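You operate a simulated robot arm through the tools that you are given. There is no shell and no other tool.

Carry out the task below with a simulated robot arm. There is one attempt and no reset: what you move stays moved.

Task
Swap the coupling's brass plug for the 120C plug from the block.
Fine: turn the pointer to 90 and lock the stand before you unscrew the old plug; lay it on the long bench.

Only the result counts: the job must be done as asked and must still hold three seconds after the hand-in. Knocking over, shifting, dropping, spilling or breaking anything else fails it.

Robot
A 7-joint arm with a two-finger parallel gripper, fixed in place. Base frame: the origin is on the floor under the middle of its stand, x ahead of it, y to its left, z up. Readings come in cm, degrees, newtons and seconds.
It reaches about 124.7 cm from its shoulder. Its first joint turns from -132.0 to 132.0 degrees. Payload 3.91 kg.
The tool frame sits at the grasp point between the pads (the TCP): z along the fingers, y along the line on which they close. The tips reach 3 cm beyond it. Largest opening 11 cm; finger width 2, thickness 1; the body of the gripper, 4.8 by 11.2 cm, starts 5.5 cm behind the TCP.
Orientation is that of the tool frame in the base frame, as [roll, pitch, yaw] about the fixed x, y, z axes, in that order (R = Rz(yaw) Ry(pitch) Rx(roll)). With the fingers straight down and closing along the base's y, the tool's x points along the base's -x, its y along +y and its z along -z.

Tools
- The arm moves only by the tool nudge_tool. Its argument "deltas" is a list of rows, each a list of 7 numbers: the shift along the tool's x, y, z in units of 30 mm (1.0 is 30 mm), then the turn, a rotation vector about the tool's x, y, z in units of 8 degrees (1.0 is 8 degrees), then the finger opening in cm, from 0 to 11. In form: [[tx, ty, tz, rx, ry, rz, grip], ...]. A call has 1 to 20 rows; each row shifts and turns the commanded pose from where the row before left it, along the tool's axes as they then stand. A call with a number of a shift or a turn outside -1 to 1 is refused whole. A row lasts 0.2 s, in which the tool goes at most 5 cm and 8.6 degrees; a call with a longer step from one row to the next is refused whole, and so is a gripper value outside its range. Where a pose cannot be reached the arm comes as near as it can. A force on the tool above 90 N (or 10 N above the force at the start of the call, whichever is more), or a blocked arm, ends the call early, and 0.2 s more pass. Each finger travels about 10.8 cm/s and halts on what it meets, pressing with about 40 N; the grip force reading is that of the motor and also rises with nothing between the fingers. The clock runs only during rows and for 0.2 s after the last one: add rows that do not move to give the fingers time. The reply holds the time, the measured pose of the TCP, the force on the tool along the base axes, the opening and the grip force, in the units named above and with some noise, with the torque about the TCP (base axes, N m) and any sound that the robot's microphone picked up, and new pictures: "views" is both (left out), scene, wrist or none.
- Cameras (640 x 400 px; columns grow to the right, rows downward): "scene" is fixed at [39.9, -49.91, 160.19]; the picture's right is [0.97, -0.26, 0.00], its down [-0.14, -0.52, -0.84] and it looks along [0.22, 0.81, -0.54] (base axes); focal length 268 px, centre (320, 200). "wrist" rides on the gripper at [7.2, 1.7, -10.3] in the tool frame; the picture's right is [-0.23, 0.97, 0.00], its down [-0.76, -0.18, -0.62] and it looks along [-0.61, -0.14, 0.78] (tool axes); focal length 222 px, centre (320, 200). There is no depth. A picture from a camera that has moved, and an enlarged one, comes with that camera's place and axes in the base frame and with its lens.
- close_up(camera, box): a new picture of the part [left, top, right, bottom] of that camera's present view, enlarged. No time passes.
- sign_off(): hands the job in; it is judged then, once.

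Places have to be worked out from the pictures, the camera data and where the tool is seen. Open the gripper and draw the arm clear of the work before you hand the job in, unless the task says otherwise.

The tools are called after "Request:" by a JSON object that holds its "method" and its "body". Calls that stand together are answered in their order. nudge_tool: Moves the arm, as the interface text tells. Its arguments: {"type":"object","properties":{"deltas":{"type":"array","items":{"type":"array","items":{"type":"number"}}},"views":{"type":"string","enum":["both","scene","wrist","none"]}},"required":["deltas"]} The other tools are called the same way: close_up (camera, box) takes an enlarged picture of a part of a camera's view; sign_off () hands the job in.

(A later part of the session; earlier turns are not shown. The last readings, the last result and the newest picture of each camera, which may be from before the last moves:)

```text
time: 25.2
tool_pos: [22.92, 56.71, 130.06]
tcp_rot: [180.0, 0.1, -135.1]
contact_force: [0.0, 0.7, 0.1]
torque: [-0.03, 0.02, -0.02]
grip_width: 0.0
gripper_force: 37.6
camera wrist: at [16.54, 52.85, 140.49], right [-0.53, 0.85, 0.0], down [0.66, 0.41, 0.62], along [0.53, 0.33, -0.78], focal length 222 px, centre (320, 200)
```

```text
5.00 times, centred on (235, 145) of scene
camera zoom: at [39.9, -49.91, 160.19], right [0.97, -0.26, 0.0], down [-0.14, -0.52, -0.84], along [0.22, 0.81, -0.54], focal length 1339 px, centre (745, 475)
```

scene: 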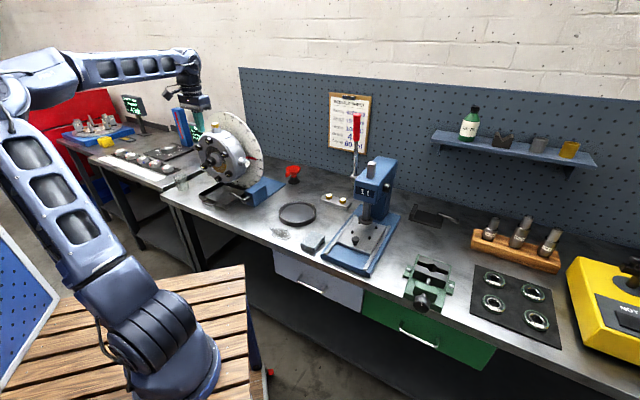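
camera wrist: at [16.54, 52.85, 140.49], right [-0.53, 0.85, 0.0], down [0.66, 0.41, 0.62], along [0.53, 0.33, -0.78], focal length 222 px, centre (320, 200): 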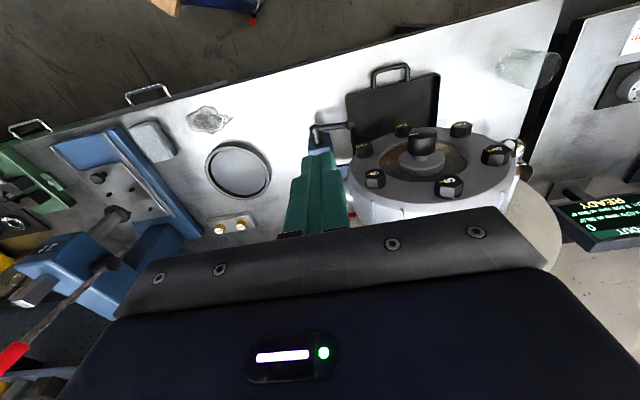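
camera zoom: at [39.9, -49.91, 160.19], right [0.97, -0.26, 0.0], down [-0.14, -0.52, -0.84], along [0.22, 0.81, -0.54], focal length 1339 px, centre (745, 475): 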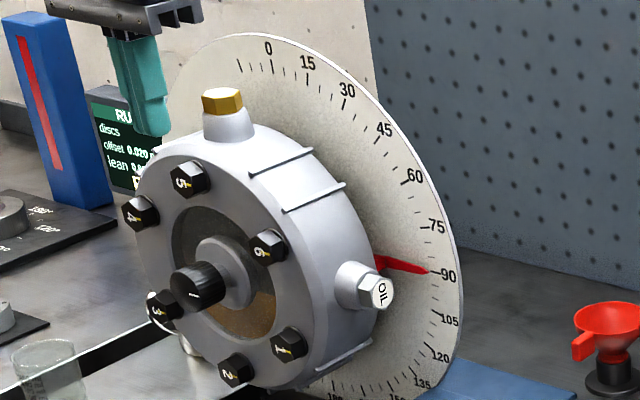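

The pointer holds at 90 and the brass plug stands upright. The lock lever's pivot is at about (e1 -20.2, e2 66.8, z 92) with its handle to the left and ball at (e1 -28, z 94). I'll tilt the tool 45° and come down in front of it, to swing the handle up (clockwise) from below.

Request:
{"method": "nudge_tool", "body": {"deltas": [[0, 0, 0, 0, -0.9375, 0, 0], [0, 0, 0, 0, -0.9375, 0, 0], [0, 0, 0, 0, -0.9375, 0, 0], [0, 0, 0, 0, -0.9375, 0, 0], [0, 0, 0, 0, -0.9375, 0, 0], [0, 0, 0, 0, -0.9375, 0, 0], [0.9, 0.034, 0.728, 0, 0, 0, 0], [0.9, 0.034, 0.728, 0, 0, 0, 0], [0.9, 0.034, 0.728, 0, 0, 0, 0], [0.9, 0.034, 0.728, 0, 0, 0, 0], [0.9, 0.034, 0.728, 0, 0, 0, 0], [0.9, 0.034, 0.728, 0, 0, 0, 0]]}}

```text
time: 27.8
tool_pos: [20.89, 55.61, 109.2]
tcp_rot: [179.9, 45.1, -135.1]
contact_force: [-0.4, 0.0, -1.4]
torque: [0.01, 0.01, 0.03]
grip_width: 0.0
gripper_force: 37.8
camera wrist: at [10.85, 48.04, 111.46], right [-0.57, 0.8, 0.16], down [0.19, -0.06, 0.98], along [0.8, 0.59, -0.12], focal length 222 px, centre (320, 200)
```

scene: 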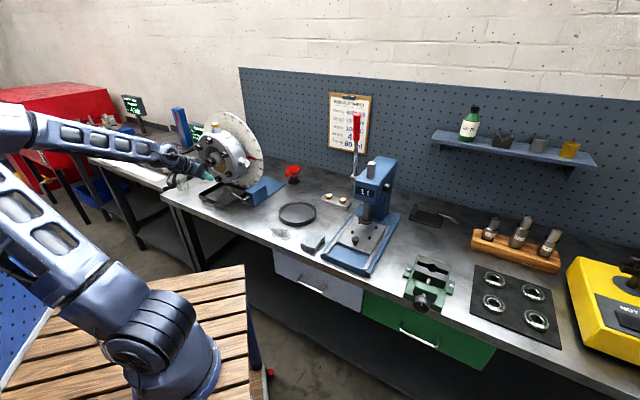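
wrist: 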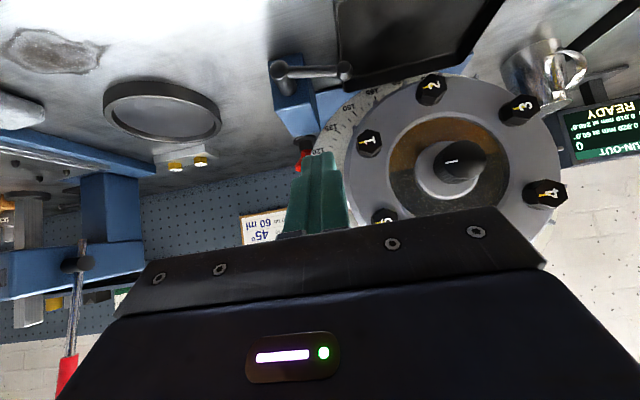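

The 45° pose is reachable and gives a near-level view. I enlarge the lever to refine its position.

Request:
{"method": "close_up", "body": {"camera": "wrist", "box": [240, 30, 380, 170]}}

```text
2.86 times, centred on (310, 100) of wrist
camera zoom: at [10.85, 48.04, 111.46], right [-0.57, 0.8, 0.16], down [0.19, -0.06, 0.98], along [0.8, 0.59, -0.12], focal length 635 px, centre (349, 486)
```

zoom: 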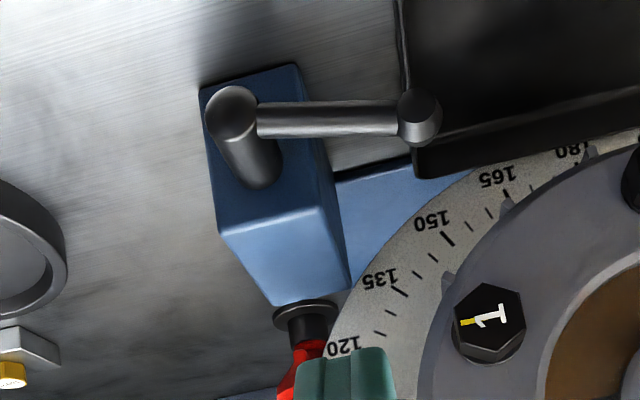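

Refined: bench z≈86.6, lever pivot z≈91.4, handle underside ≈92. I lower the tilted fingers in front of the lever, below handle height.

Request:
{"method": "nudge_tool", "body": {"deltas": [[0.542, 0, 0.848, 0, 0, 0, 0], [0.542, 0, 0.848, 0, 0, 0, 0], [0.542, 0, 0.848, 0, 0, 0, 0], [0.542, 0, 0.848, 0, 0, 0, 0], [0.542, 0, 0.848, 0, 0, 0, 0], [0.542, 0, 0.848, 0, 0, 0, 0], [0, 0, 0, 0, 0, 0, 0]]}}

Request:
{"method": "close_up", "body": {"camera": "wrist", "box": [220, 60, 440, 240]}}

Request:
{"method": "close_up", "body": {"camera": "scene", "box": [195, 150, 285, 220]}}

```text
time: 29.4
tool_pos: [23.69, 58.48, 91.54]
tcp_rot: [-180.0, 45.1, -135.1]
contact_force: [0.0, 0.0, 0.6]
torque: [-0.04, -0.01, 0.02]
grip_width: 0.03
gripper_force: 37.3
camera wrist: at [13.72, 50.92, 93.69], right [-0.57, 0.8, 0.16], down [0.19, -0.06, 0.98], along [0.8, 0.59, -0.12], focal length 222 px, centre (320, 200)
```

scene: 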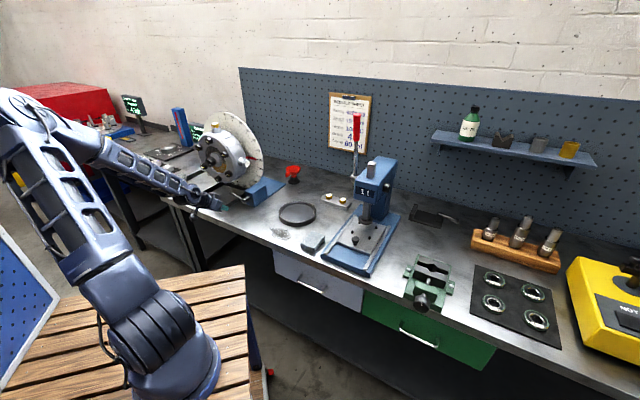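
wrist: 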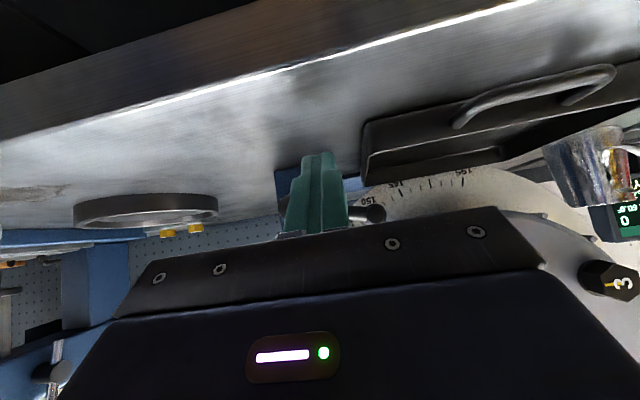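

```text
2.22 times, centred on (330, 150) of wrist
camera zoom: at [13.72, 50.92, 93.69], right [-0.57, 0.8, 0.16], down [0.19, -0.06, 0.98], along [0.8, 0.59, -0.12], focal length 494 px, centre (298, 311)
```

zoom: 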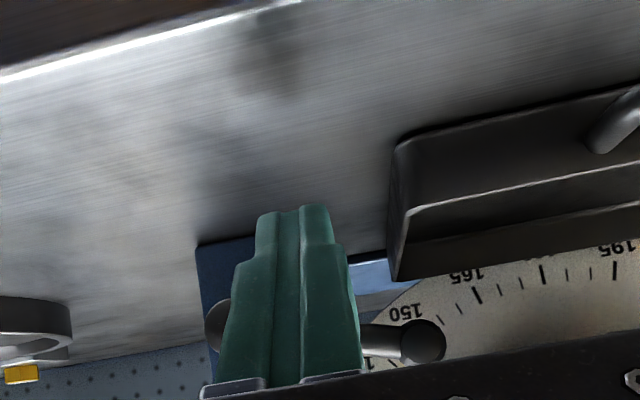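

```text
5.71 times, centred on (240, 185) of scene
camera zoom: at [39.9, -49.91, 160.19], right [0.97, -0.26, 0.0], down [-0.14, -0.52, -0.84], along [0.22, 0.81, -0.54], focal length 1530 px, centre (777, 286)
```

zoom: 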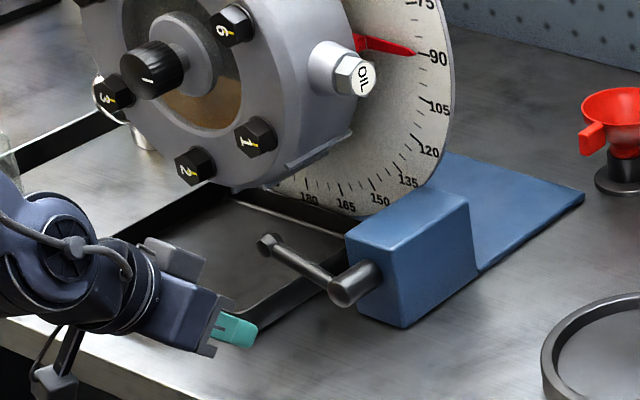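

Fingers are low, between tray and lever knob. I advance toward the wall so the tips pass under the handle.

Request:
{"method": "nudge_tool", "body": {"deltas": [[-0.32, 0, 0.32, 0, 0, 0, 0], [-0.32, 0, 0.32, 0, 0, 0, 0], [-0.32, 0, 0.32, 0, 0, 0, 0], [-0.32, 0, 0.32, 0, 0, 0, 0], [-0.32, 0, 0.32, 0, 0, 0, 0], [0, 0, 0, 0, 0, 0, 0]]}}

Request:
{"method": "close_up", "body": {"camera": "wrist", "box": [220, 60, 440, 240]}}

Request:
{"method": "close_up", "body": {"camera": "scene", "box": [195, 150, 285, 220]}}

```text
time: 30.8
tool_pos: [28.42, 63.19, 91.69]
tcp_rot: [180.0, 45.1, -135.1]
contact_force: [1.0, 0.6, 0.3]
torque: [0.0, -0.02, -0.02]
grip_width: 0.0
gripper_force: 37.3
camera wrist: at [18.38, 55.67, 93.86], right [-0.57, 0.8, 0.16], down [0.19, -0.06, 0.98], along [0.8, 0.59, -0.12], focal length 222 px, centre (320, 200)
```

scene: 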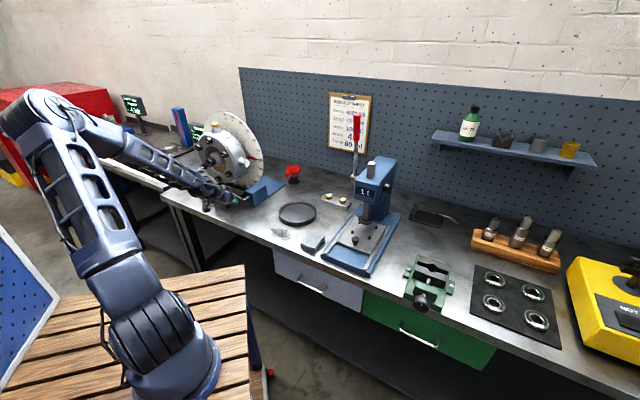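
wrist: 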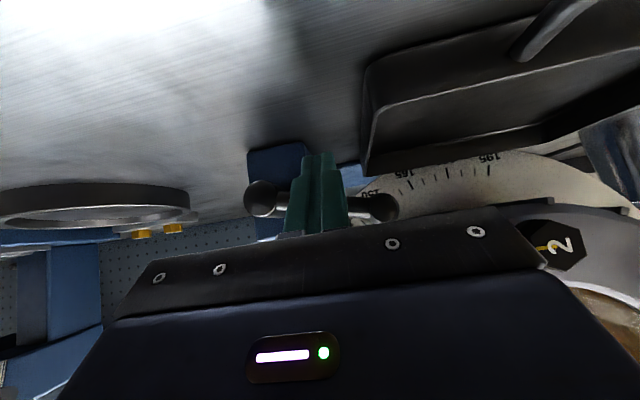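

```text
2.22 times, centred on (330, 150) of wrist
camera zoom: at [18.38, 55.67, 93.86], right [-0.57, 0.8, 0.16], down [0.19, -0.06, 0.98], along [0.8, 0.59, -0.12], focal length 494 px, centre (298, 311)
```

zoom: 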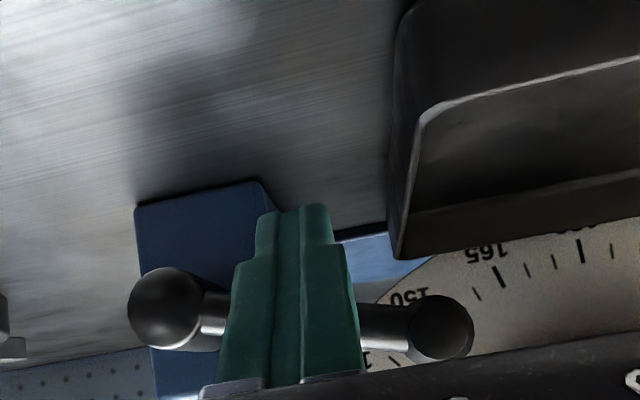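

```text
5.71 times, centred on (240, 185) of scene
camera zoom: at [39.9, -49.91, 160.19], right [0.97, -0.26, 0.0], down [-0.14, -0.52, -0.84], along [0.22, 0.81, -0.54], focal length 1530 px, centre (777, 286)
```

zoom: 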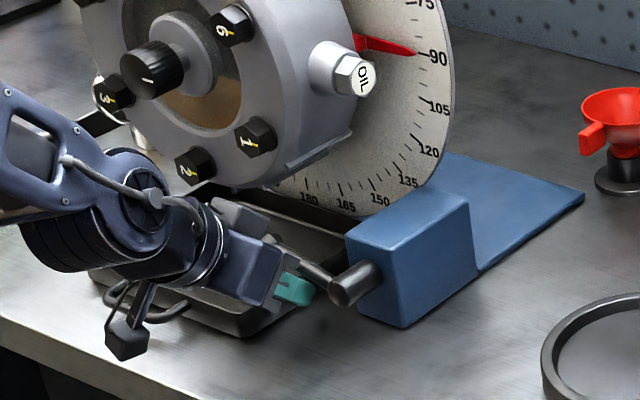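

The tips are under and just in front of the handle. I lift gently and check whether the handle rises with it.

Request:
{"method": "nudge_tool", "body": {"deltas": [[-0.14, 0, -0.14, 0, 0, 0, 0], [-0.14, -0.02, -0.14, 0, 0, 0, 0], [-0.14, -0.04, -0.14, 0, 0, 0, 0], [-0.14, -0.04, -0.14, 0, 0, 0, 0]]}}

Request:
{"method": "close_up", "body": {"camera": "wrist", "box": [220, 60, 440, 240]}}

Request:
{"method": "close_up", "body": {"camera": "scene", "box": [195, 150, 285, 220]}}

```text
time: 31.8
tool_pos: [28.71, 63.12, 94.12]
tcp_rot: [179.8, 45.1, -135.1]
contact_force: [-1.2, -1.2, -1.7]
torque: [-0.03, 0.05, -0.04]
grip_width: 0.01
gripper_force: 37.7
camera wrist: at [18.63, 55.52, 96.39], right [-0.57, 0.8, 0.16], down [0.19, -0.06, 0.98], along [0.8, 0.59, -0.12], focal length 222 px, centre (320, 200)
```

scene: 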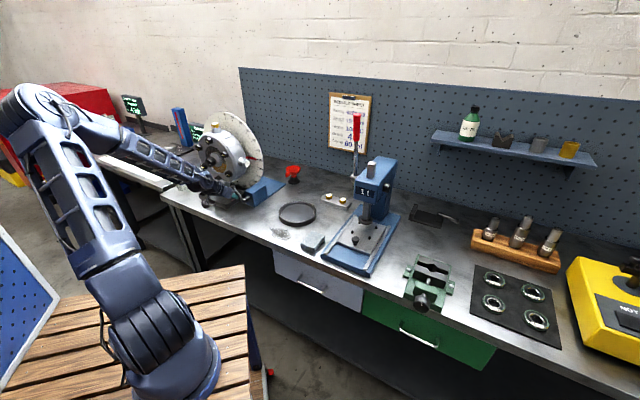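
wrist: 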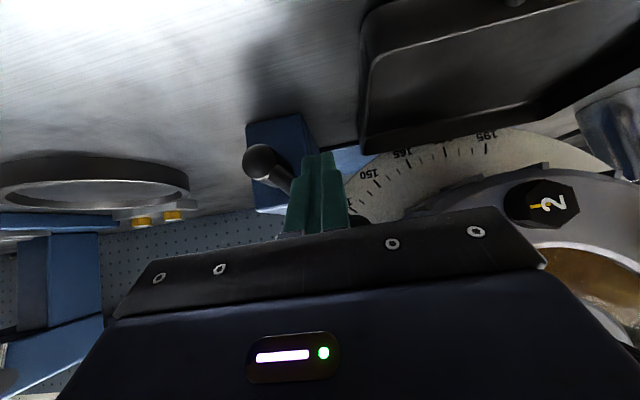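

```text
2.22 times, centred on (330, 150) of wrist
camera zoom: at [18.63, 55.52, 96.39], right [-0.57, 0.8, 0.16], down [0.19, -0.06, 0.98], along [0.8, 0.59, -0.12], focal length 494 px, centre (298, 311)
```

zoom: 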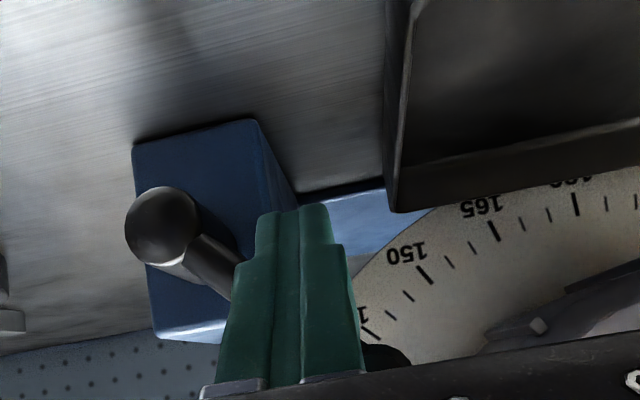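

```text
5.71 times, centred on (240, 185) of scene
camera zoom: at [39.9, -49.91, 160.19], right [0.97, -0.26, 0.0], down [-0.14, -0.52, -0.84], along [0.22, 0.81, -0.54], focal length 1530 px, centre (777, 286)
```

zoom: 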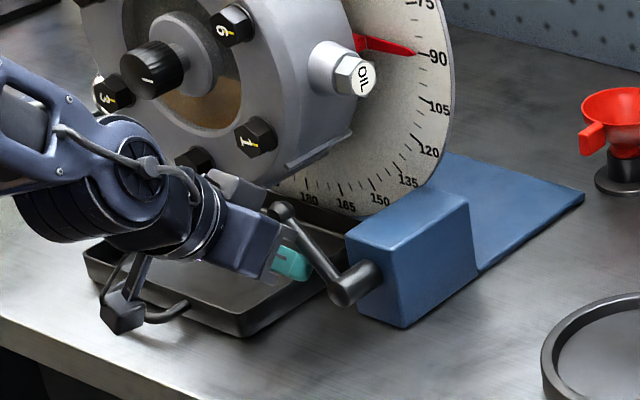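

The handle swings up clockwise with the fingers, and the pointer stays at 90. I continue along the arc.

Request:
{"method": "nudge_tool", "body": {"deltas": [[-0.2, -0.02, -0.13, 0, 0, 0, 0], [-0.2, -0.02, -0.13, 0, 0, 0, 0], [-0.2, -0.03, -0.13, 0, 0, 0, 0], [-0.2, -0.03, -0.13, 0, 0, 0, 0]], "views": "wrist"}}

Request:
{"method": "close_up", "body": {"camera": "scene", "box": [195, 150, 285, 220]}}

```text
time: 32.8
tool_pos: [29.12, 63.21, 96.86]
tcp_rot: [180.0, 45.2, -135.2]
contact_force: [0.9, 0.8, -0.9]
torque: [-0.01, -0.03, 0.02]
grip_width: 0.0
gripper_force: 37.9
camera wrist: at [19.15, 55.65, 99.12], right [-0.57, 0.8, 0.16], down [0.19, -0.06, 0.98], along [0.8, 0.59, -0.12], focal length 222 px, centre (320, 200)
```

wrist: 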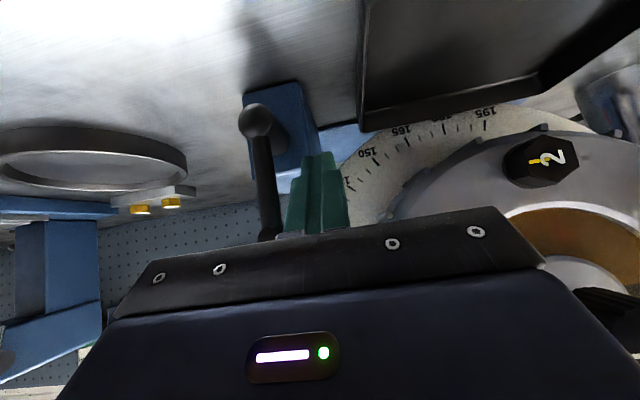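

```text
5.71 times, centred on (240, 185) of scene
camera zoom: at [39.9, -49.91, 160.19], right [0.97, -0.26, 0.0], down [-0.14, -0.52, -0.84], along [0.22, 0.81, -0.54], focal length 1530 px, centre (777, 286)
```

zoom: 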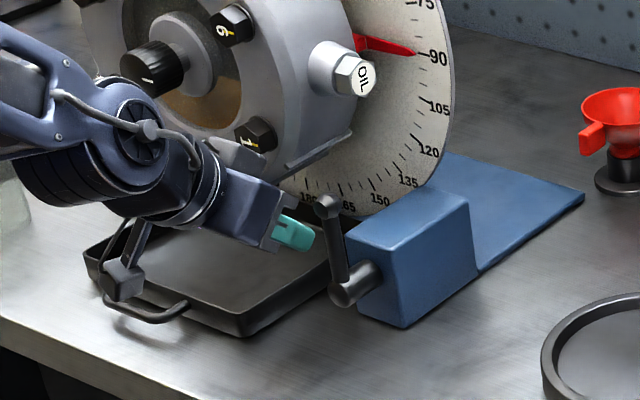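

The lever now stands nearly upright, ahead of the fingers. I take a closer look before testing whether it reached its stop.

Request:
{"method": "close_up", "body": {"camera": "wrist", "box": [200, 60, 380, 240]}}

Request:
{"method": "close_up", "body": {"camera": "scene", "box": [230, 170, 270, 205]}}

```text
2.22 times, centred on (290, 150) of wrist
camera zoom: at [19.15, 55.65, 99.12], right [-0.57, 0.8, 0.16], down [0.19, -0.06, 0.98], along [0.8, 0.59, -0.12], focal length 494 px, centre (387, 311)
```

zoom: 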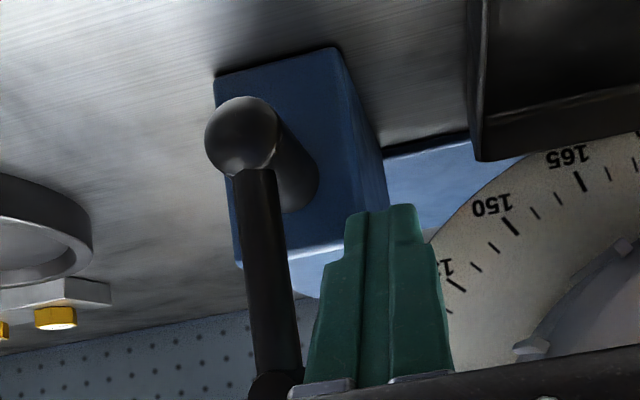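

```text
11.43 times, centred on (250, 188) of scene
camera zoom: at [39.9, -49.91, 160.19], right [0.97, -0.26, 0.0], down [-0.14, -0.52, -0.84], along [0.22, 0.81, -0.54], focal length 3060 px, centre (1120, 343)
```

zoom: 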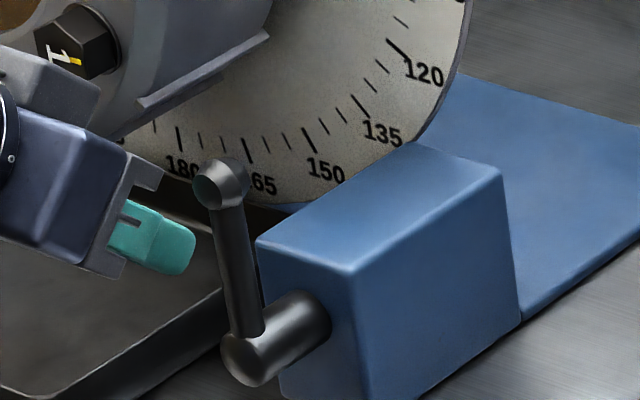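

The lever stands just left of vertical, with a gap to my fingers. I nudge to the right in small steps and watch the force to see if it goes further or is at its stop.

Request:
{"method": "nudge_tool", "body": {"deltas": [[-0.03, -0.17, -0.03, 0, 0, 0, 0], [-0.03, -0.17, -0.03, 0, 0, 0, 0], [0, -0.17, 0, 0, 0, 0, 0], [0, -0.1, 0, 0, 0, 0, 0]], "views": "wrist"}}

Request:
{"method": "close_up", "body": {"camera": "scene", "box": [230, 170, 270, 205]}}

```text
time: 33.8
tool_pos: [30.67, 61.85, 97.17]
tcp_rot: [-179.9, 45.1, -134.9]
contact_force: [0.1, -0.2, -0.2]
torque: [-0.01, 0.01, -0.02]
grip_width: 0.0
gripper_force: 37.7
camera wrist: at [20.52, 54.31, 99.36], right [-0.57, 0.8, 0.16], down [0.19, -0.06, 0.98], along [0.8, 0.59, -0.12], focal length 222 px, centre (320, 200)
```

wrist: 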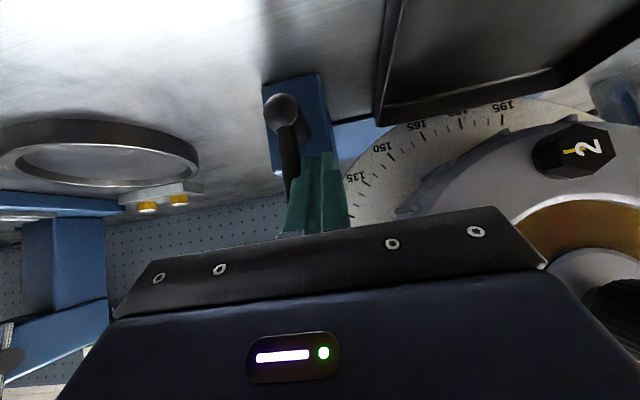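

```text
11.43 times, centred on (250, 188) of scene
camera zoom: at [39.9, -49.91, 160.19], right [0.97, -0.26, 0.0], down [-0.14, -0.52, -0.84], along [0.22, 0.81, -0.54], focal length 3060 px, centre (1120, 343)
```

zoom: 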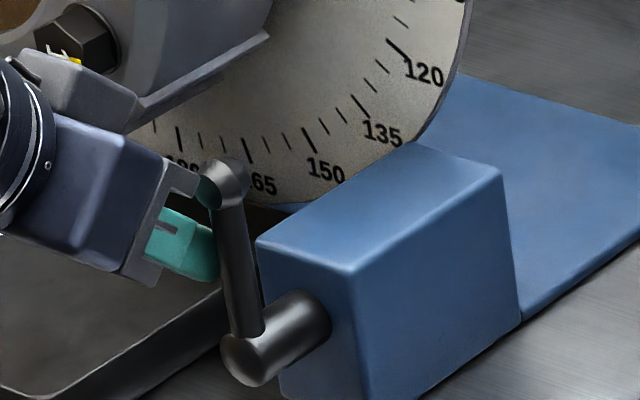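

Almost touching the upright lever; it has not moved. I continue in smaller steps.

Request:
{"method": "nudge_tool", "body": {"deltas": [[0, -0.1, 0, 0, 0, 0, 0], [0, -0.1, 0, 0, 0, 0, 0], [0, -0.1, 0, 0, 0, 0, 0]], "views": "wrist"}}

Request:
{"method": "close_up", "body": {"camera": "scene", "box": [230, 170, 270, 205]}}

```text
time: 34.6
tool_pos: [30.75, 61.65, 97.12]
tcp_rot: [179.9, 45.2, -134.8]
contact_force: [-29.3, 33.6, 0.2]
torque: [0.59, 0.52, 0.81]
grip_width: 0.02
gripper_force: 38.0
camera wrist: at [20.82, 53.94, 99.33], right [-0.58, 0.8, 0.16], down [0.19, -0.06, 0.98], along [0.79, 0.6, -0.12], focal length 222 px, centre (320, 200)
```

wrist: 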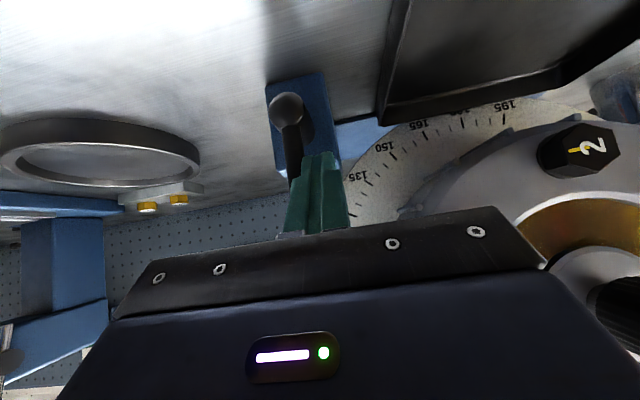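

```text
11.43 times, centred on (250, 188) of scene
camera zoom: at [39.9, -49.91, 160.19], right [0.97, -0.26, 0.0], down [-0.14, -0.52, -0.84], along [0.22, 0.81, -0.54], focal length 3060 px, centre (1120, 343)
```

zoom: 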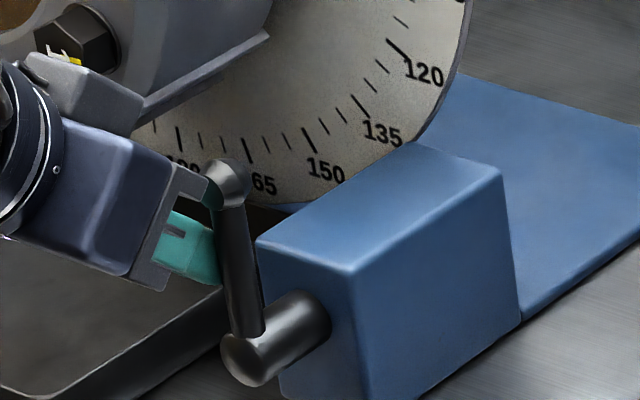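

45 N of push and the lever doesn't budge: it's at its stop, so the stand is locked. I back off to the left, then retreat toward the robot and up, and turn the tool straight down.

Request:
{"method": "nudge_tool", "body": {"deltas": [[0, 0.3, 0, 0, 0, 0, 0], [0, 0.3, 0, 0, 0, 0, 0], [0, 0.3, 0, 0, 0, 0, 0], [0.6, 0, -0.6, 0, 0, 0, 0], [0.6, 0, -0.6, 0, 0, 0, 0], [0.6, 0, -0.6, 0, 0, 0, 0], [0, 0, -0.9, 0, 0, 0, 0], [-0.6, 0, -0.6, 0, 0, 0, 0], [-0.6, 0, -0.6, 0, 0, 0, 0], [-0.6, 0, -0.6, 0, 0, 0, 0], [-0.6, 0, -0.6, 0, 0, 0, 0], [-0.6, 0, -0.6, 0, 0, 0, 0], [-0.6, 0, -0.6, 0, 0.9375, 0, 0], [-0.3, 0, -0.6, 0, 0.9375, 0, 0], [0, 0, -0.6, 0, 0.9375, 0, 0], [0, 0, -0.6, 0, 0.9375, 0, 4], [0, 0, -0.6, 0, 0.9375, 0, 6], [0, 0, -0.6, 0, 0.9375, 0, 6]]}}

Request:
{"method": "close_up", "body": {"camera": "scene", "box": [190, 105, 290, 205]}}

Request:
{"method": "close_up", "body": {"camera": "scene", "box": [240, 140, 270, 170]}}

```text
time: 38.4
tool_pos: [20.53, 54.56, 122.95]
tcp_rot: [180.0, 0.1, -135.0]
contact_force: [0.1, 0.0, 0.2]
torque: [-0.03, 0.0, 0.0]
grip_width: 6.04
gripper_force: 0.2
camera wrist: at [14.15, 50.64, 133.39], right [-0.53, 0.85, 0.0], down [0.66, 0.41, 0.62], along [0.53, 0.33, -0.78], focal length 222 px, centre (320, 200)
```

scene: 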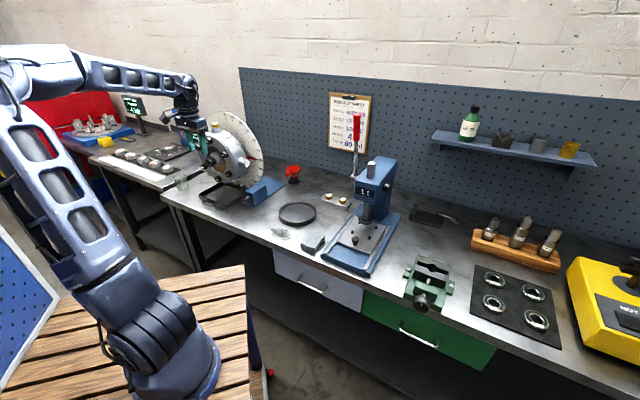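
wrist: 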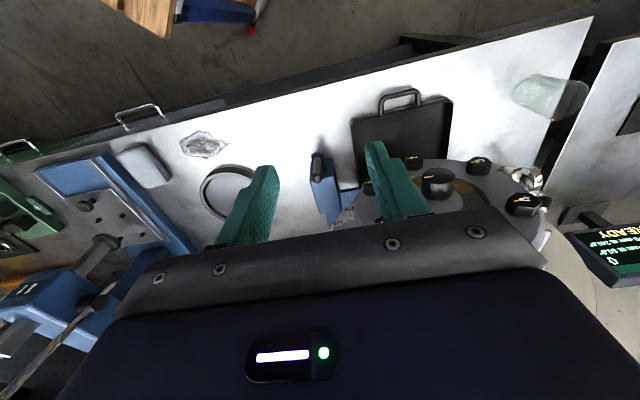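

```text
4.00 times, centred on (240, 155) of scene
camera zoom: at [39.9, -49.91, 160.19], right [0.97, -0.26, 0.0], down [-0.14, -0.52, -0.84], along [0.22, 0.81, -0.54], focal length 1071 px, centre (640, 380)
```

zoom: 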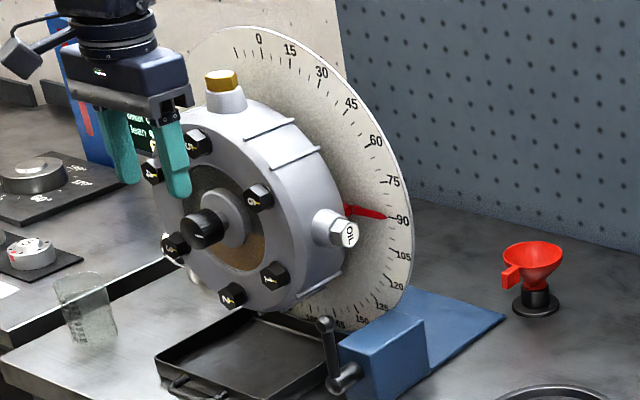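

```text
13.33 times, centred on (255, 155) of scene
camera zoom: at [39.9, -49.91, 160.19], right [0.97, -0.26, 0.0], down [-0.14, -0.52, -0.84], along [0.22, 0.81, -0.54], focal length 3570 px, centre (1187, 800)
```

zoom: 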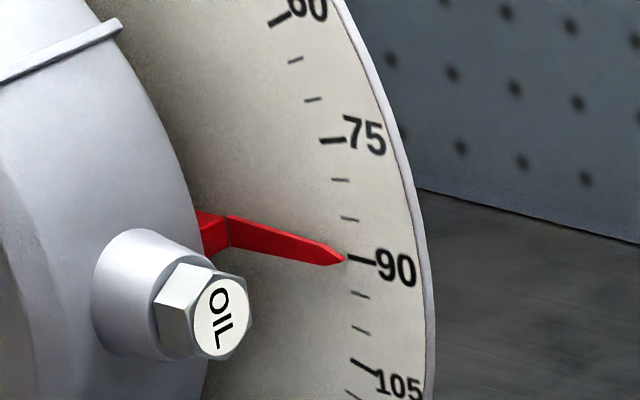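

Locked, with the pointer still on 90 and the lever upright. Now I go above the brass plug, staying high, to centre on it.

Request:
{"method": "nudge_tool", "body": {"deltas": [[0, 0, -0.85, 0, 0, 0, 6], [0, 0, -0.85, 0, 0, 0, 6], [0, 0, -0.85, 0, 0, 0, 6], [0, 0, -0.85, 0, 0, 0, 6], [0, 0, -0.85, 0, 0, 0, 6], [0, 0, -0.8, 0, 0, 0, 6], [-0.79, 0.51, 0, 0, 0, 0, 6], [-0.79, 0.51, 0, 0, 0, 0, 6], [-0.79, 0.51, 0, 0, 0, 0, 6], [-0.79, 0.51, 0, 0, 0, 0, 6], [-0.79, 0.51, 0, 0, 0, 0, 6], [-0.79, 0.51, 0, 0, 0, 0, 6], [-0.79, 0.51, 0, 0, 0, 0, 6], [-0.79, 0.51, 0, 0, 0, 0, 6], [-0.79, 0.51, 0, 0, 0, 0, 6], [0, 0, 0, 0, 0, 0, 6]]}}

Request:
{"method": "close_up", "body": {"camera": "wrist", "box": [240, 40, 400, 200]}}

Request:
{"method": "close_up", "body": {"camera": "scene", "box": [180, 60, 270, 150]}}

```text
time: 41.8
tool_pos: [26.09, 79.45, 138.02]
tcp_rot: [-180.0, 0.1, -135.0]
contact_force: [-0.2, 0.3, -0.8]
torque: [0.02, -0.02, -0.01]
grip_width: 6.0
gripper_force: 0.1
camera wrist: at [19.65, 75.57, 148.38], right [-0.53, 0.85, 0.0], down [0.66, 0.41, 0.62], along [0.53, 0.33, -0.78], focal length 222 px, centre (320, 200)
```

scene: 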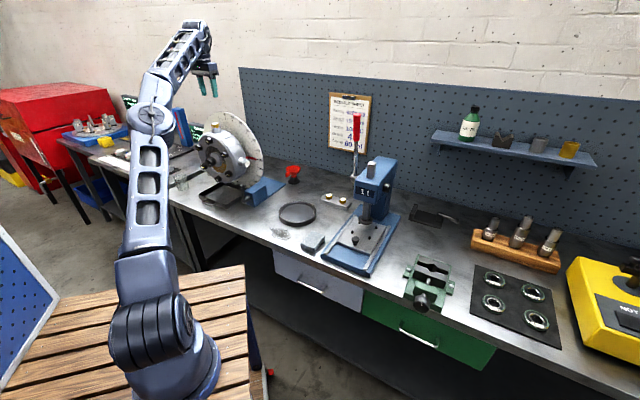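
wrist: 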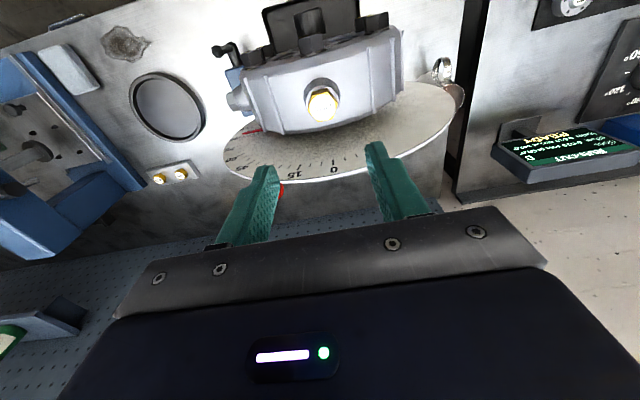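

```text
2.50 times, centred on (320, 120) of wrist
camera zoom: at [19.65, 75.57, 148.38], right [-0.53, 0.85, 0.0], down [0.66, 0.41, 0.62], along [0.53, 0.33, -0.78], focal length 555 px, centre (320, 400)
```

zoom: 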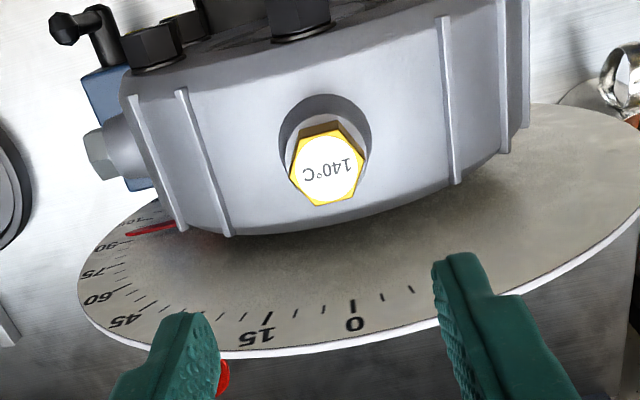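

```text
4.44 times, centred on (225, 105) of scene
camera zoom: at [39.9, -49.91, 160.19], right [0.97, -0.26, 0.0], down [-0.14, -0.52, -0.84], along [0.22, 0.81, -0.54], focal length 1190 px, centre (742, 622)
```

zoom: 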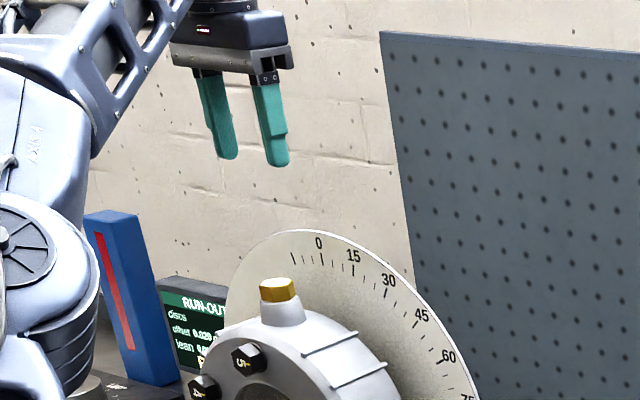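

Plug top is at about (e1 -38.1, e2 74.6, z 123.2); its hex has flats facing ±e2 (and ±60° from that). For a long counter-clockwise sweep I first turn the wrist 90° clockwise here in the air, so the fingers close along e2 on flats.

Request:
{"method": "nudge_tool", "body": {"deltas": [[0, 0, 0, 0, 0, 0.9375, 6], [0, 0, 0, 0, 0, 0.9375, 6], [0, 0, 0, 0, 0, 0.9375, 6], [0, 0, 0, 0, 0, 0.9375, 6], [0, 0, 0, 0, 0, 0.9375, 6], [0, 0, 0, 0, 0, 0.9375, 6], [0, 0, 0, 0, 0, 0.9375, 6], [0, 0, 0, 0, 0, 0.9375, 6], [0, 0, 0, 0, 0, 0.9375, 6], [0, 0, 0, 0, 0, 0.9375, 6], [0, 0, 0, 0, 0, 0.9375, 6], [0, 0, 0, 0, 0, 0.9375, 6], [0, 0, 0, 0, 0, 0, 6]]}}

```text
time: 44.6
tool_pos: [25.97, 79.51, 138.12]
tcp_rot: [179.9, -0.1, 134.9]
contact_force: [-0.6, -0.5, 0.0]
torque: [-0.01, 0.03, 0.0]
grip_width: 6.04
gripper_force: 0.1
camera wrist: at [22.01, 85.71, 148.5], right [0.85, 0.53, 0.0], down [0.41, -0.67, 0.62], along [0.33, -0.53, -0.78], focal length 222 px, centre (320, 200)
```

scene: 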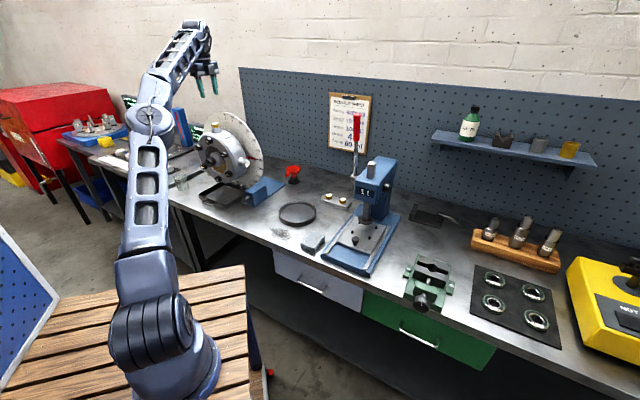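
wrist: 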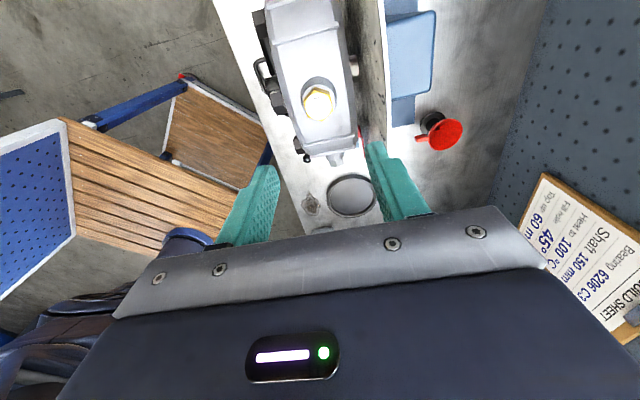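

The wrist reaches that yaw fine. I enlarge to check centring on the plug from this new angle.

Request:
{"method": "close_up", "body": {"camera": "wrist", "box": [250, 60, 390, 200]}}

```text
2.86 times, centred on (320, 130) of wrist
camera zoom: at [22.01, 85.71, 148.5], right [0.85, 0.53, 0.0], down [0.41, -0.67, 0.62], along [0.33, -0.53, -0.78], focal length 635 px, centre (320, 400)
```

zoom: 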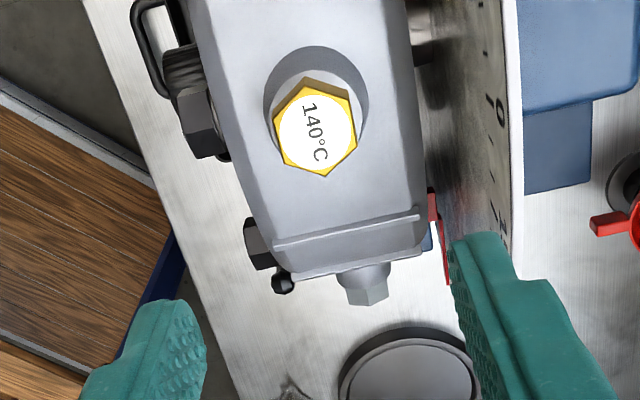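

Centre measured at (-38.05, 74.5). I trim and descend so the fingertips reach just the hex depth (TCP z≈124.8), still open.

Request:
{"method": "nudge_tool", "body": {"deltas": [[0.067, -0.027, 0.6, 0, 0, 0, 5], [0, 0, 0.7, 0, 0, 0, 5], [0, 0, 0.7, 0, 0, 0, 5], [0, 0, 0.7, 0, 0, 0, 5], [0, 0, 0.7, 0, 0, 0, 5], [0, 0, 0.6, 0, 0, 0, 5], [0, 0, 0.4, 0, 0, 0, 5], [0, 0, 0, 0, 0, 0, 5]]}}

Request:
{"method": "close_up", "body": {"camera": "wrist", "box": [230, 100, 410, 260]}}

Request:
{"method": "close_up", "body": {"camera": "scene", "box": [190, 90, 250, 150]}}

```text
time: 46.4
tool_pos: [25.76, 79.44, 124.75]
tcp_rot: [179.9, -0.1, 135.0]
contact_force: [-0.2, -0.6, 0.6]
torque: [0.03, -0.01, 0.04]
grip_width: 5.0
gripper_force: 0.0
camera wrist: at [21.83, 85.86, 135.21], right [0.85, 0.53, 0.0], down [0.41, -0.67, 0.62], along [0.33, -0.53, -0.78], focal length 222 px, centre (320, 200)
```

scene: 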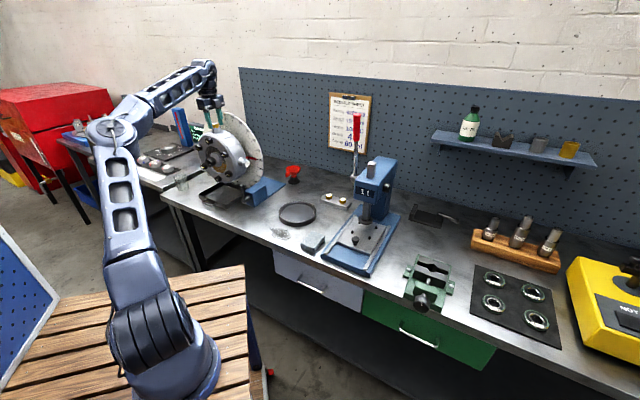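
wrist: 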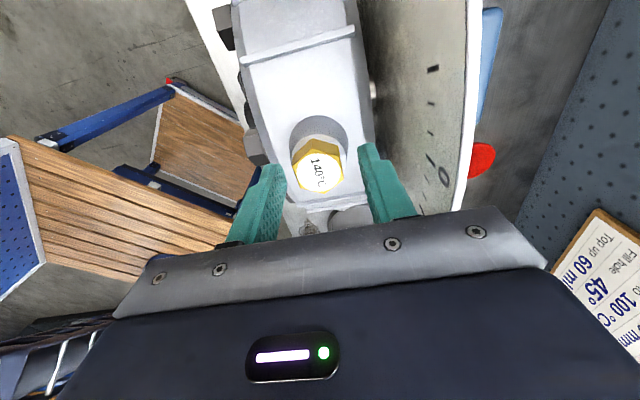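

```text
2.50 times, centred on (320, 180) of wrist
camera zoom: at [21.83, 85.86, 135.21], right [0.85, 0.53, 0.0], down [0.41, -0.67, 0.62], along [0.33, -0.53, -0.78], focal length 555 px, centre (320, 250)
```

zoom: 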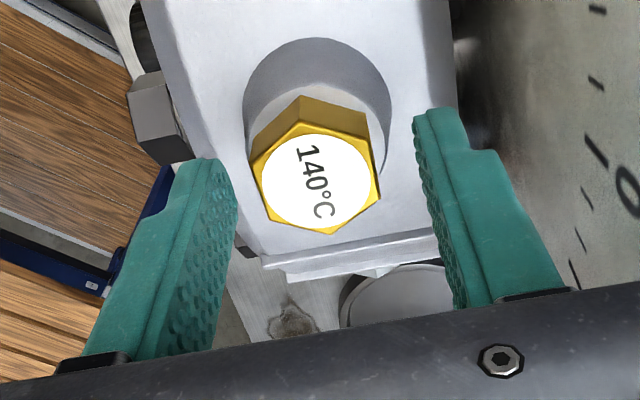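

```text
6.67 times, centred on (220, 120) of scene
camera zoom: at [39.9, -49.91, 160.19], right [0.97, -0.26, 0.0], down [-0.14, -0.52, -0.84], along [0.22, 0.81, -0.54], focal length 1785 px, centre (987, 733)
```

zoom: 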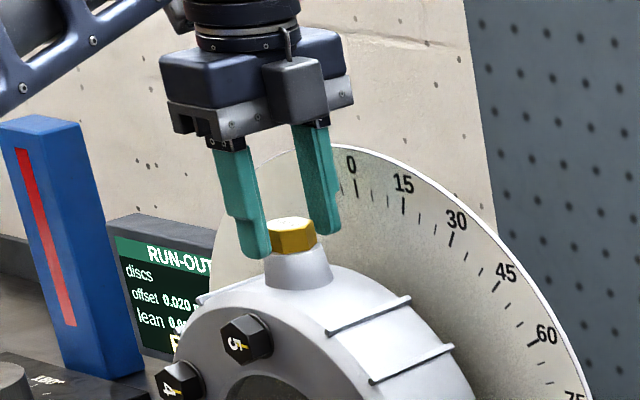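

The fingers straddle the hex with flats facing the pads. I close on it and check the opening.

Request:
{"method": "nudge_tool", "body": {"deltas": [[0, 0, 0, 0, 0, 0, 2], [0, 0, 0, 0, 0, 0, 2], [0, 0, 0, 0, 0, 0, 2]], "views": "wrist"}}

Request:
{"method": "close_up", "body": {"camera": "wrist", "box": [250, 100, 390, 240]}}

Request:
{"method": "close_up", "body": {"camera": "scene", "box": [200, 100, 240, 140]}}

```text
time: 47.2
tool_pos: [25.73, 79.44, 124.83]
tcp_rot: [-179.9, 0.0, 135.0]
contact_force: [-5.9, -8.7, -1.9]
torque: [-0.35, 0.11, 0.02]
grip_width: 2.91
gripper_force: 39.8
camera wrist: at [21.78, 85.84, 135.22], right [0.85, 0.53, 0.0], down [0.41, -0.66, 0.62], along [0.33, -0.53, -0.78], focal length 222 px, centre (320, 200)
```

wrist: 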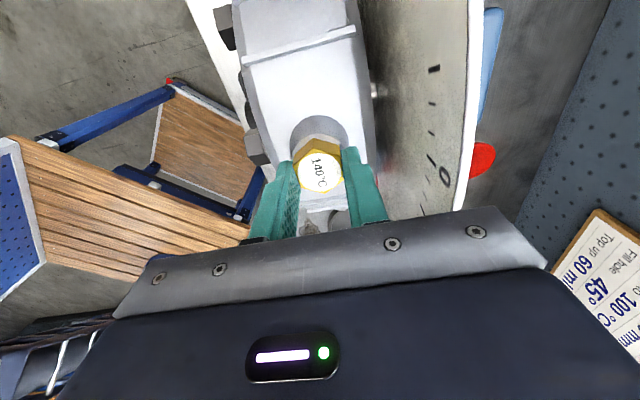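

```text
2.86 times, centred on (320, 170) of wrist
camera zoom: at [21.78, 85.84, 135.22], right [0.85, 0.53, 0.0], down [0.41, -0.66, 0.62], along [0.33, -0.53, -0.78], focal length 635 px, centre (320, 286)
```

zoom: 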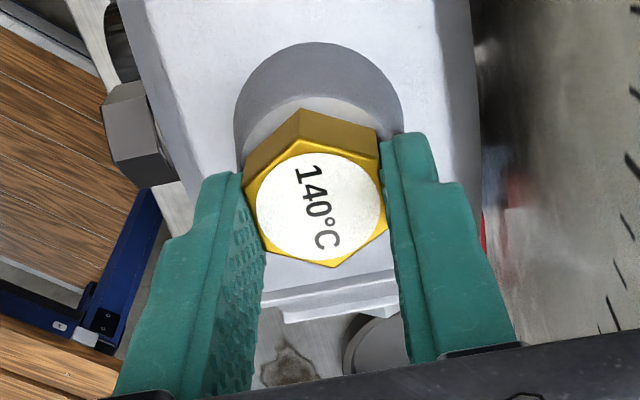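

```text
10.00 times, centred on (220, 120) of scene
camera zoom: at [39.9, -49.91, 160.19], right [0.97, -0.26, 0.0], down [-0.14, -0.52, -0.84], along [0.22, 0.81, -0.54], focal length 2678 px, centre (1320, 1000)
```

zoom: 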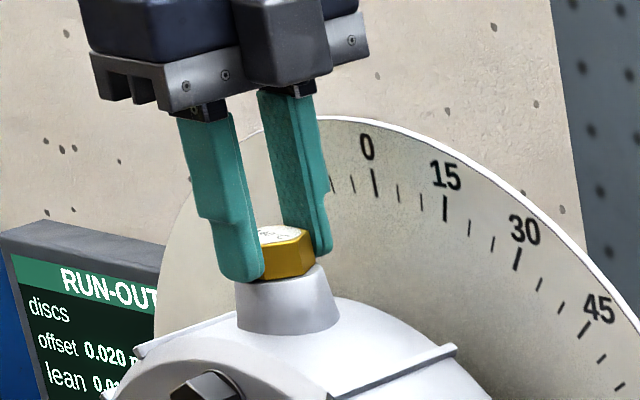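

Gripped at 2.91 cm across flats. I ease the small side load and start turning counter-clockwise (seen from above) by about 22°.

Request:
{"method": "nudge_tool", "body": {"deltas": [[0, -0.04, 0, 0, 0, 0, 2], [0, 0, 0, 0, 0, -0.9, 2], [0, 0, 0, 0, 0, -0.9, 2], [0, 0, 0, 0, 0, -0.9, 2], [0, 0, 0, 0, 0, 0, 2]], "views": "wrist"}}

Request:
{"method": "close_up", "body": {"camera": "wrist", "box": [250, 100, 390, 240]}}

Request:
{"method": "close_up", "body": {"camera": "scene", "box": [190, 100, 280, 180]}}

```text
time: 48.4
tool_pos: [25.91, 79.41, 124.83]
tcp_rot: [179.9, 0.0, 156.6]
contact_force: [14.3, 27.9, -1.5]
torque: [0.9, 0.03, -0.02]
grip_width: 2.91
gripper_force: 40.1
camera wrist: at [19.8, 83.92, 135.26], right [0.6, 0.8, 0.0], down [0.63, -0.47, 0.62], along [0.5, -0.37, -0.78], focal length 222 px, centre (320, 200)
```

wrist: 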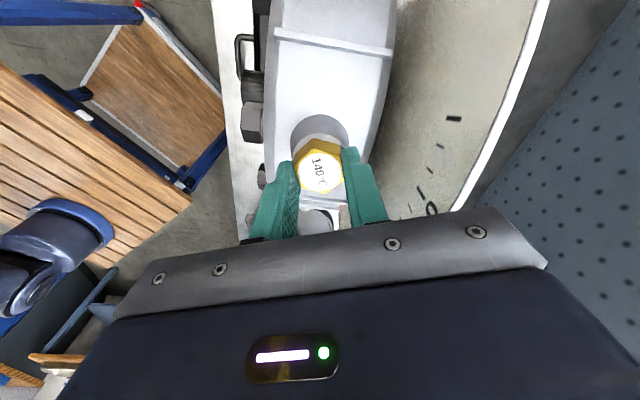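

```text
2.86 times, centred on (320, 170) of wrist
camera zoom: at [19.8, 83.92, 135.26], right [0.6, 0.8, 0.0], down [0.63, -0.47, 0.62], along [0.5, -0.37, -0.78], focal length 635 px, centre (320, 286)
```

zoom: 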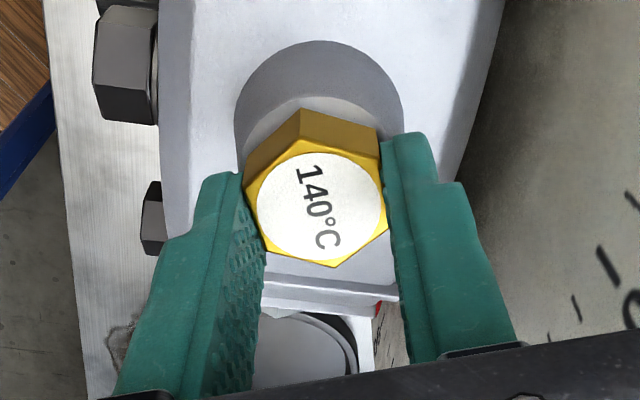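

```text
5.00 times, centred on (235, 140) of scene
camera zoom: at [39.9, -49.91, 160.19], right [0.97, -0.26, 0.0], down [-0.14, -0.52, -0.84], along [0.22, 0.81, -0.54], focal length 1339 px, centre (745, 500)
```

zoom: 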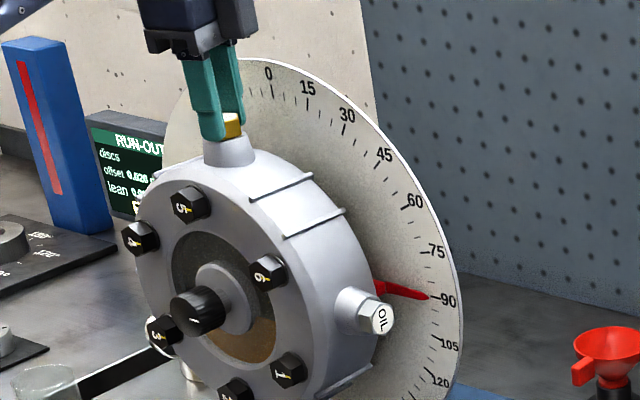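

The plug turns with the gripper while the pointer stays at 90 — unscrewing works. I trim the side load and turn a further ~75°.

Request:
{"method": "nudge_tool", "body": {"deltas": [[0, 0.1, 0, 0, 0, -0.9, 2], [0, 0, 0, 0, 0, -0.94, 2], [0, 0, 0, 0, 0, -0.94, 2], [0, 0, 0, 0, 0, -0.94, 2], [0, 0, 0, 0, 0, -0.94, 2], [0, 0, 0, 0, 0, -0.94, 2], [0, 0, 0, 0, 0, -0.94, 2], [0, 0, 0, 0, 0, -0.94, 2], [0, 0, 0, 0, 0, -0.94, 2], [0, 0, 0, 0, 0, -0.94, 2], [0, 0, 0, 0, 0, 0, 2]], "views": "wrist"}}

Request:
{"method": "close_up", "body": {"camera": "wrist", "box": [250, 100, 390, 240]}}

Request:
{"method": "close_up", "body": {"camera": "scene", "box": [200, 100, 240, 140]}}

```text
time: 50.8
tool_pos: [25.78, 79.5, 124.88]
tcp_rot: [180.0, 0.1, -128.5]
contact_force: [-7.9, 2.6, 3.0]
torque: [-0.24, 0.37, -0.02]
grip_width: 2.89
gripper_force: 40.2
camera wrist: at [19.91, 75.05, 135.35], right [-0.62, 0.78, 0.0], down [0.61, 0.48, 0.62], along [0.49, 0.39, -0.78], focal length 222 px, centre (320, 200)
```

wrist: 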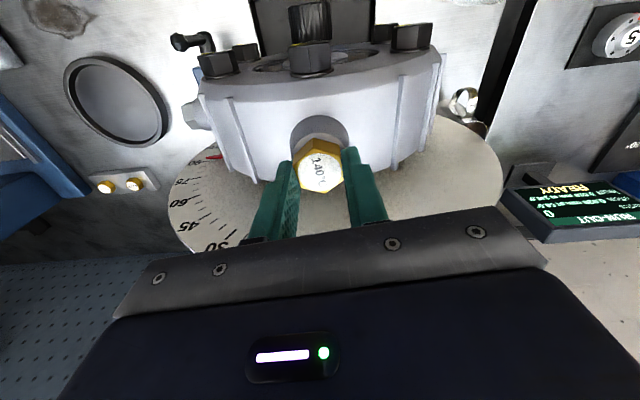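

```text
2.86 times, centred on (320, 170) of wrist
camera zoom: at [19.91, 75.05, 135.35], right [-0.62, 0.78, 0.0], down [0.61, 0.48, 0.62], along [0.49, 0.39, -0.78], focal length 635 px, centre (320, 286)
```

zoom: 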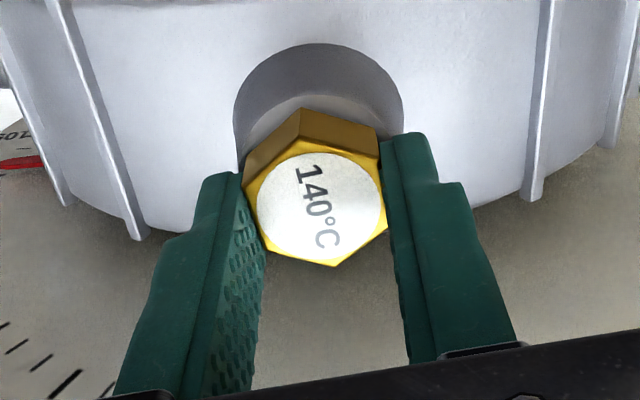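

```text
10.00 times, centred on (220, 120) of scene
camera zoom: at [39.9, -49.91, 160.19], right [0.97, -0.26, 0.0], down [-0.14, -0.52, -0.84], along [0.22, 0.81, -0.54], focal length 2678 px, centre (1320, 1000)
```

zoom: 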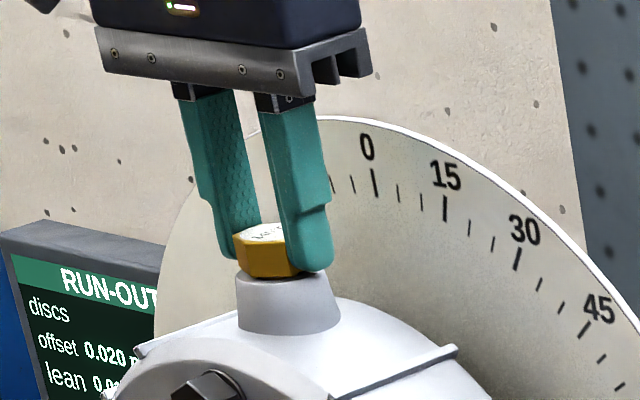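

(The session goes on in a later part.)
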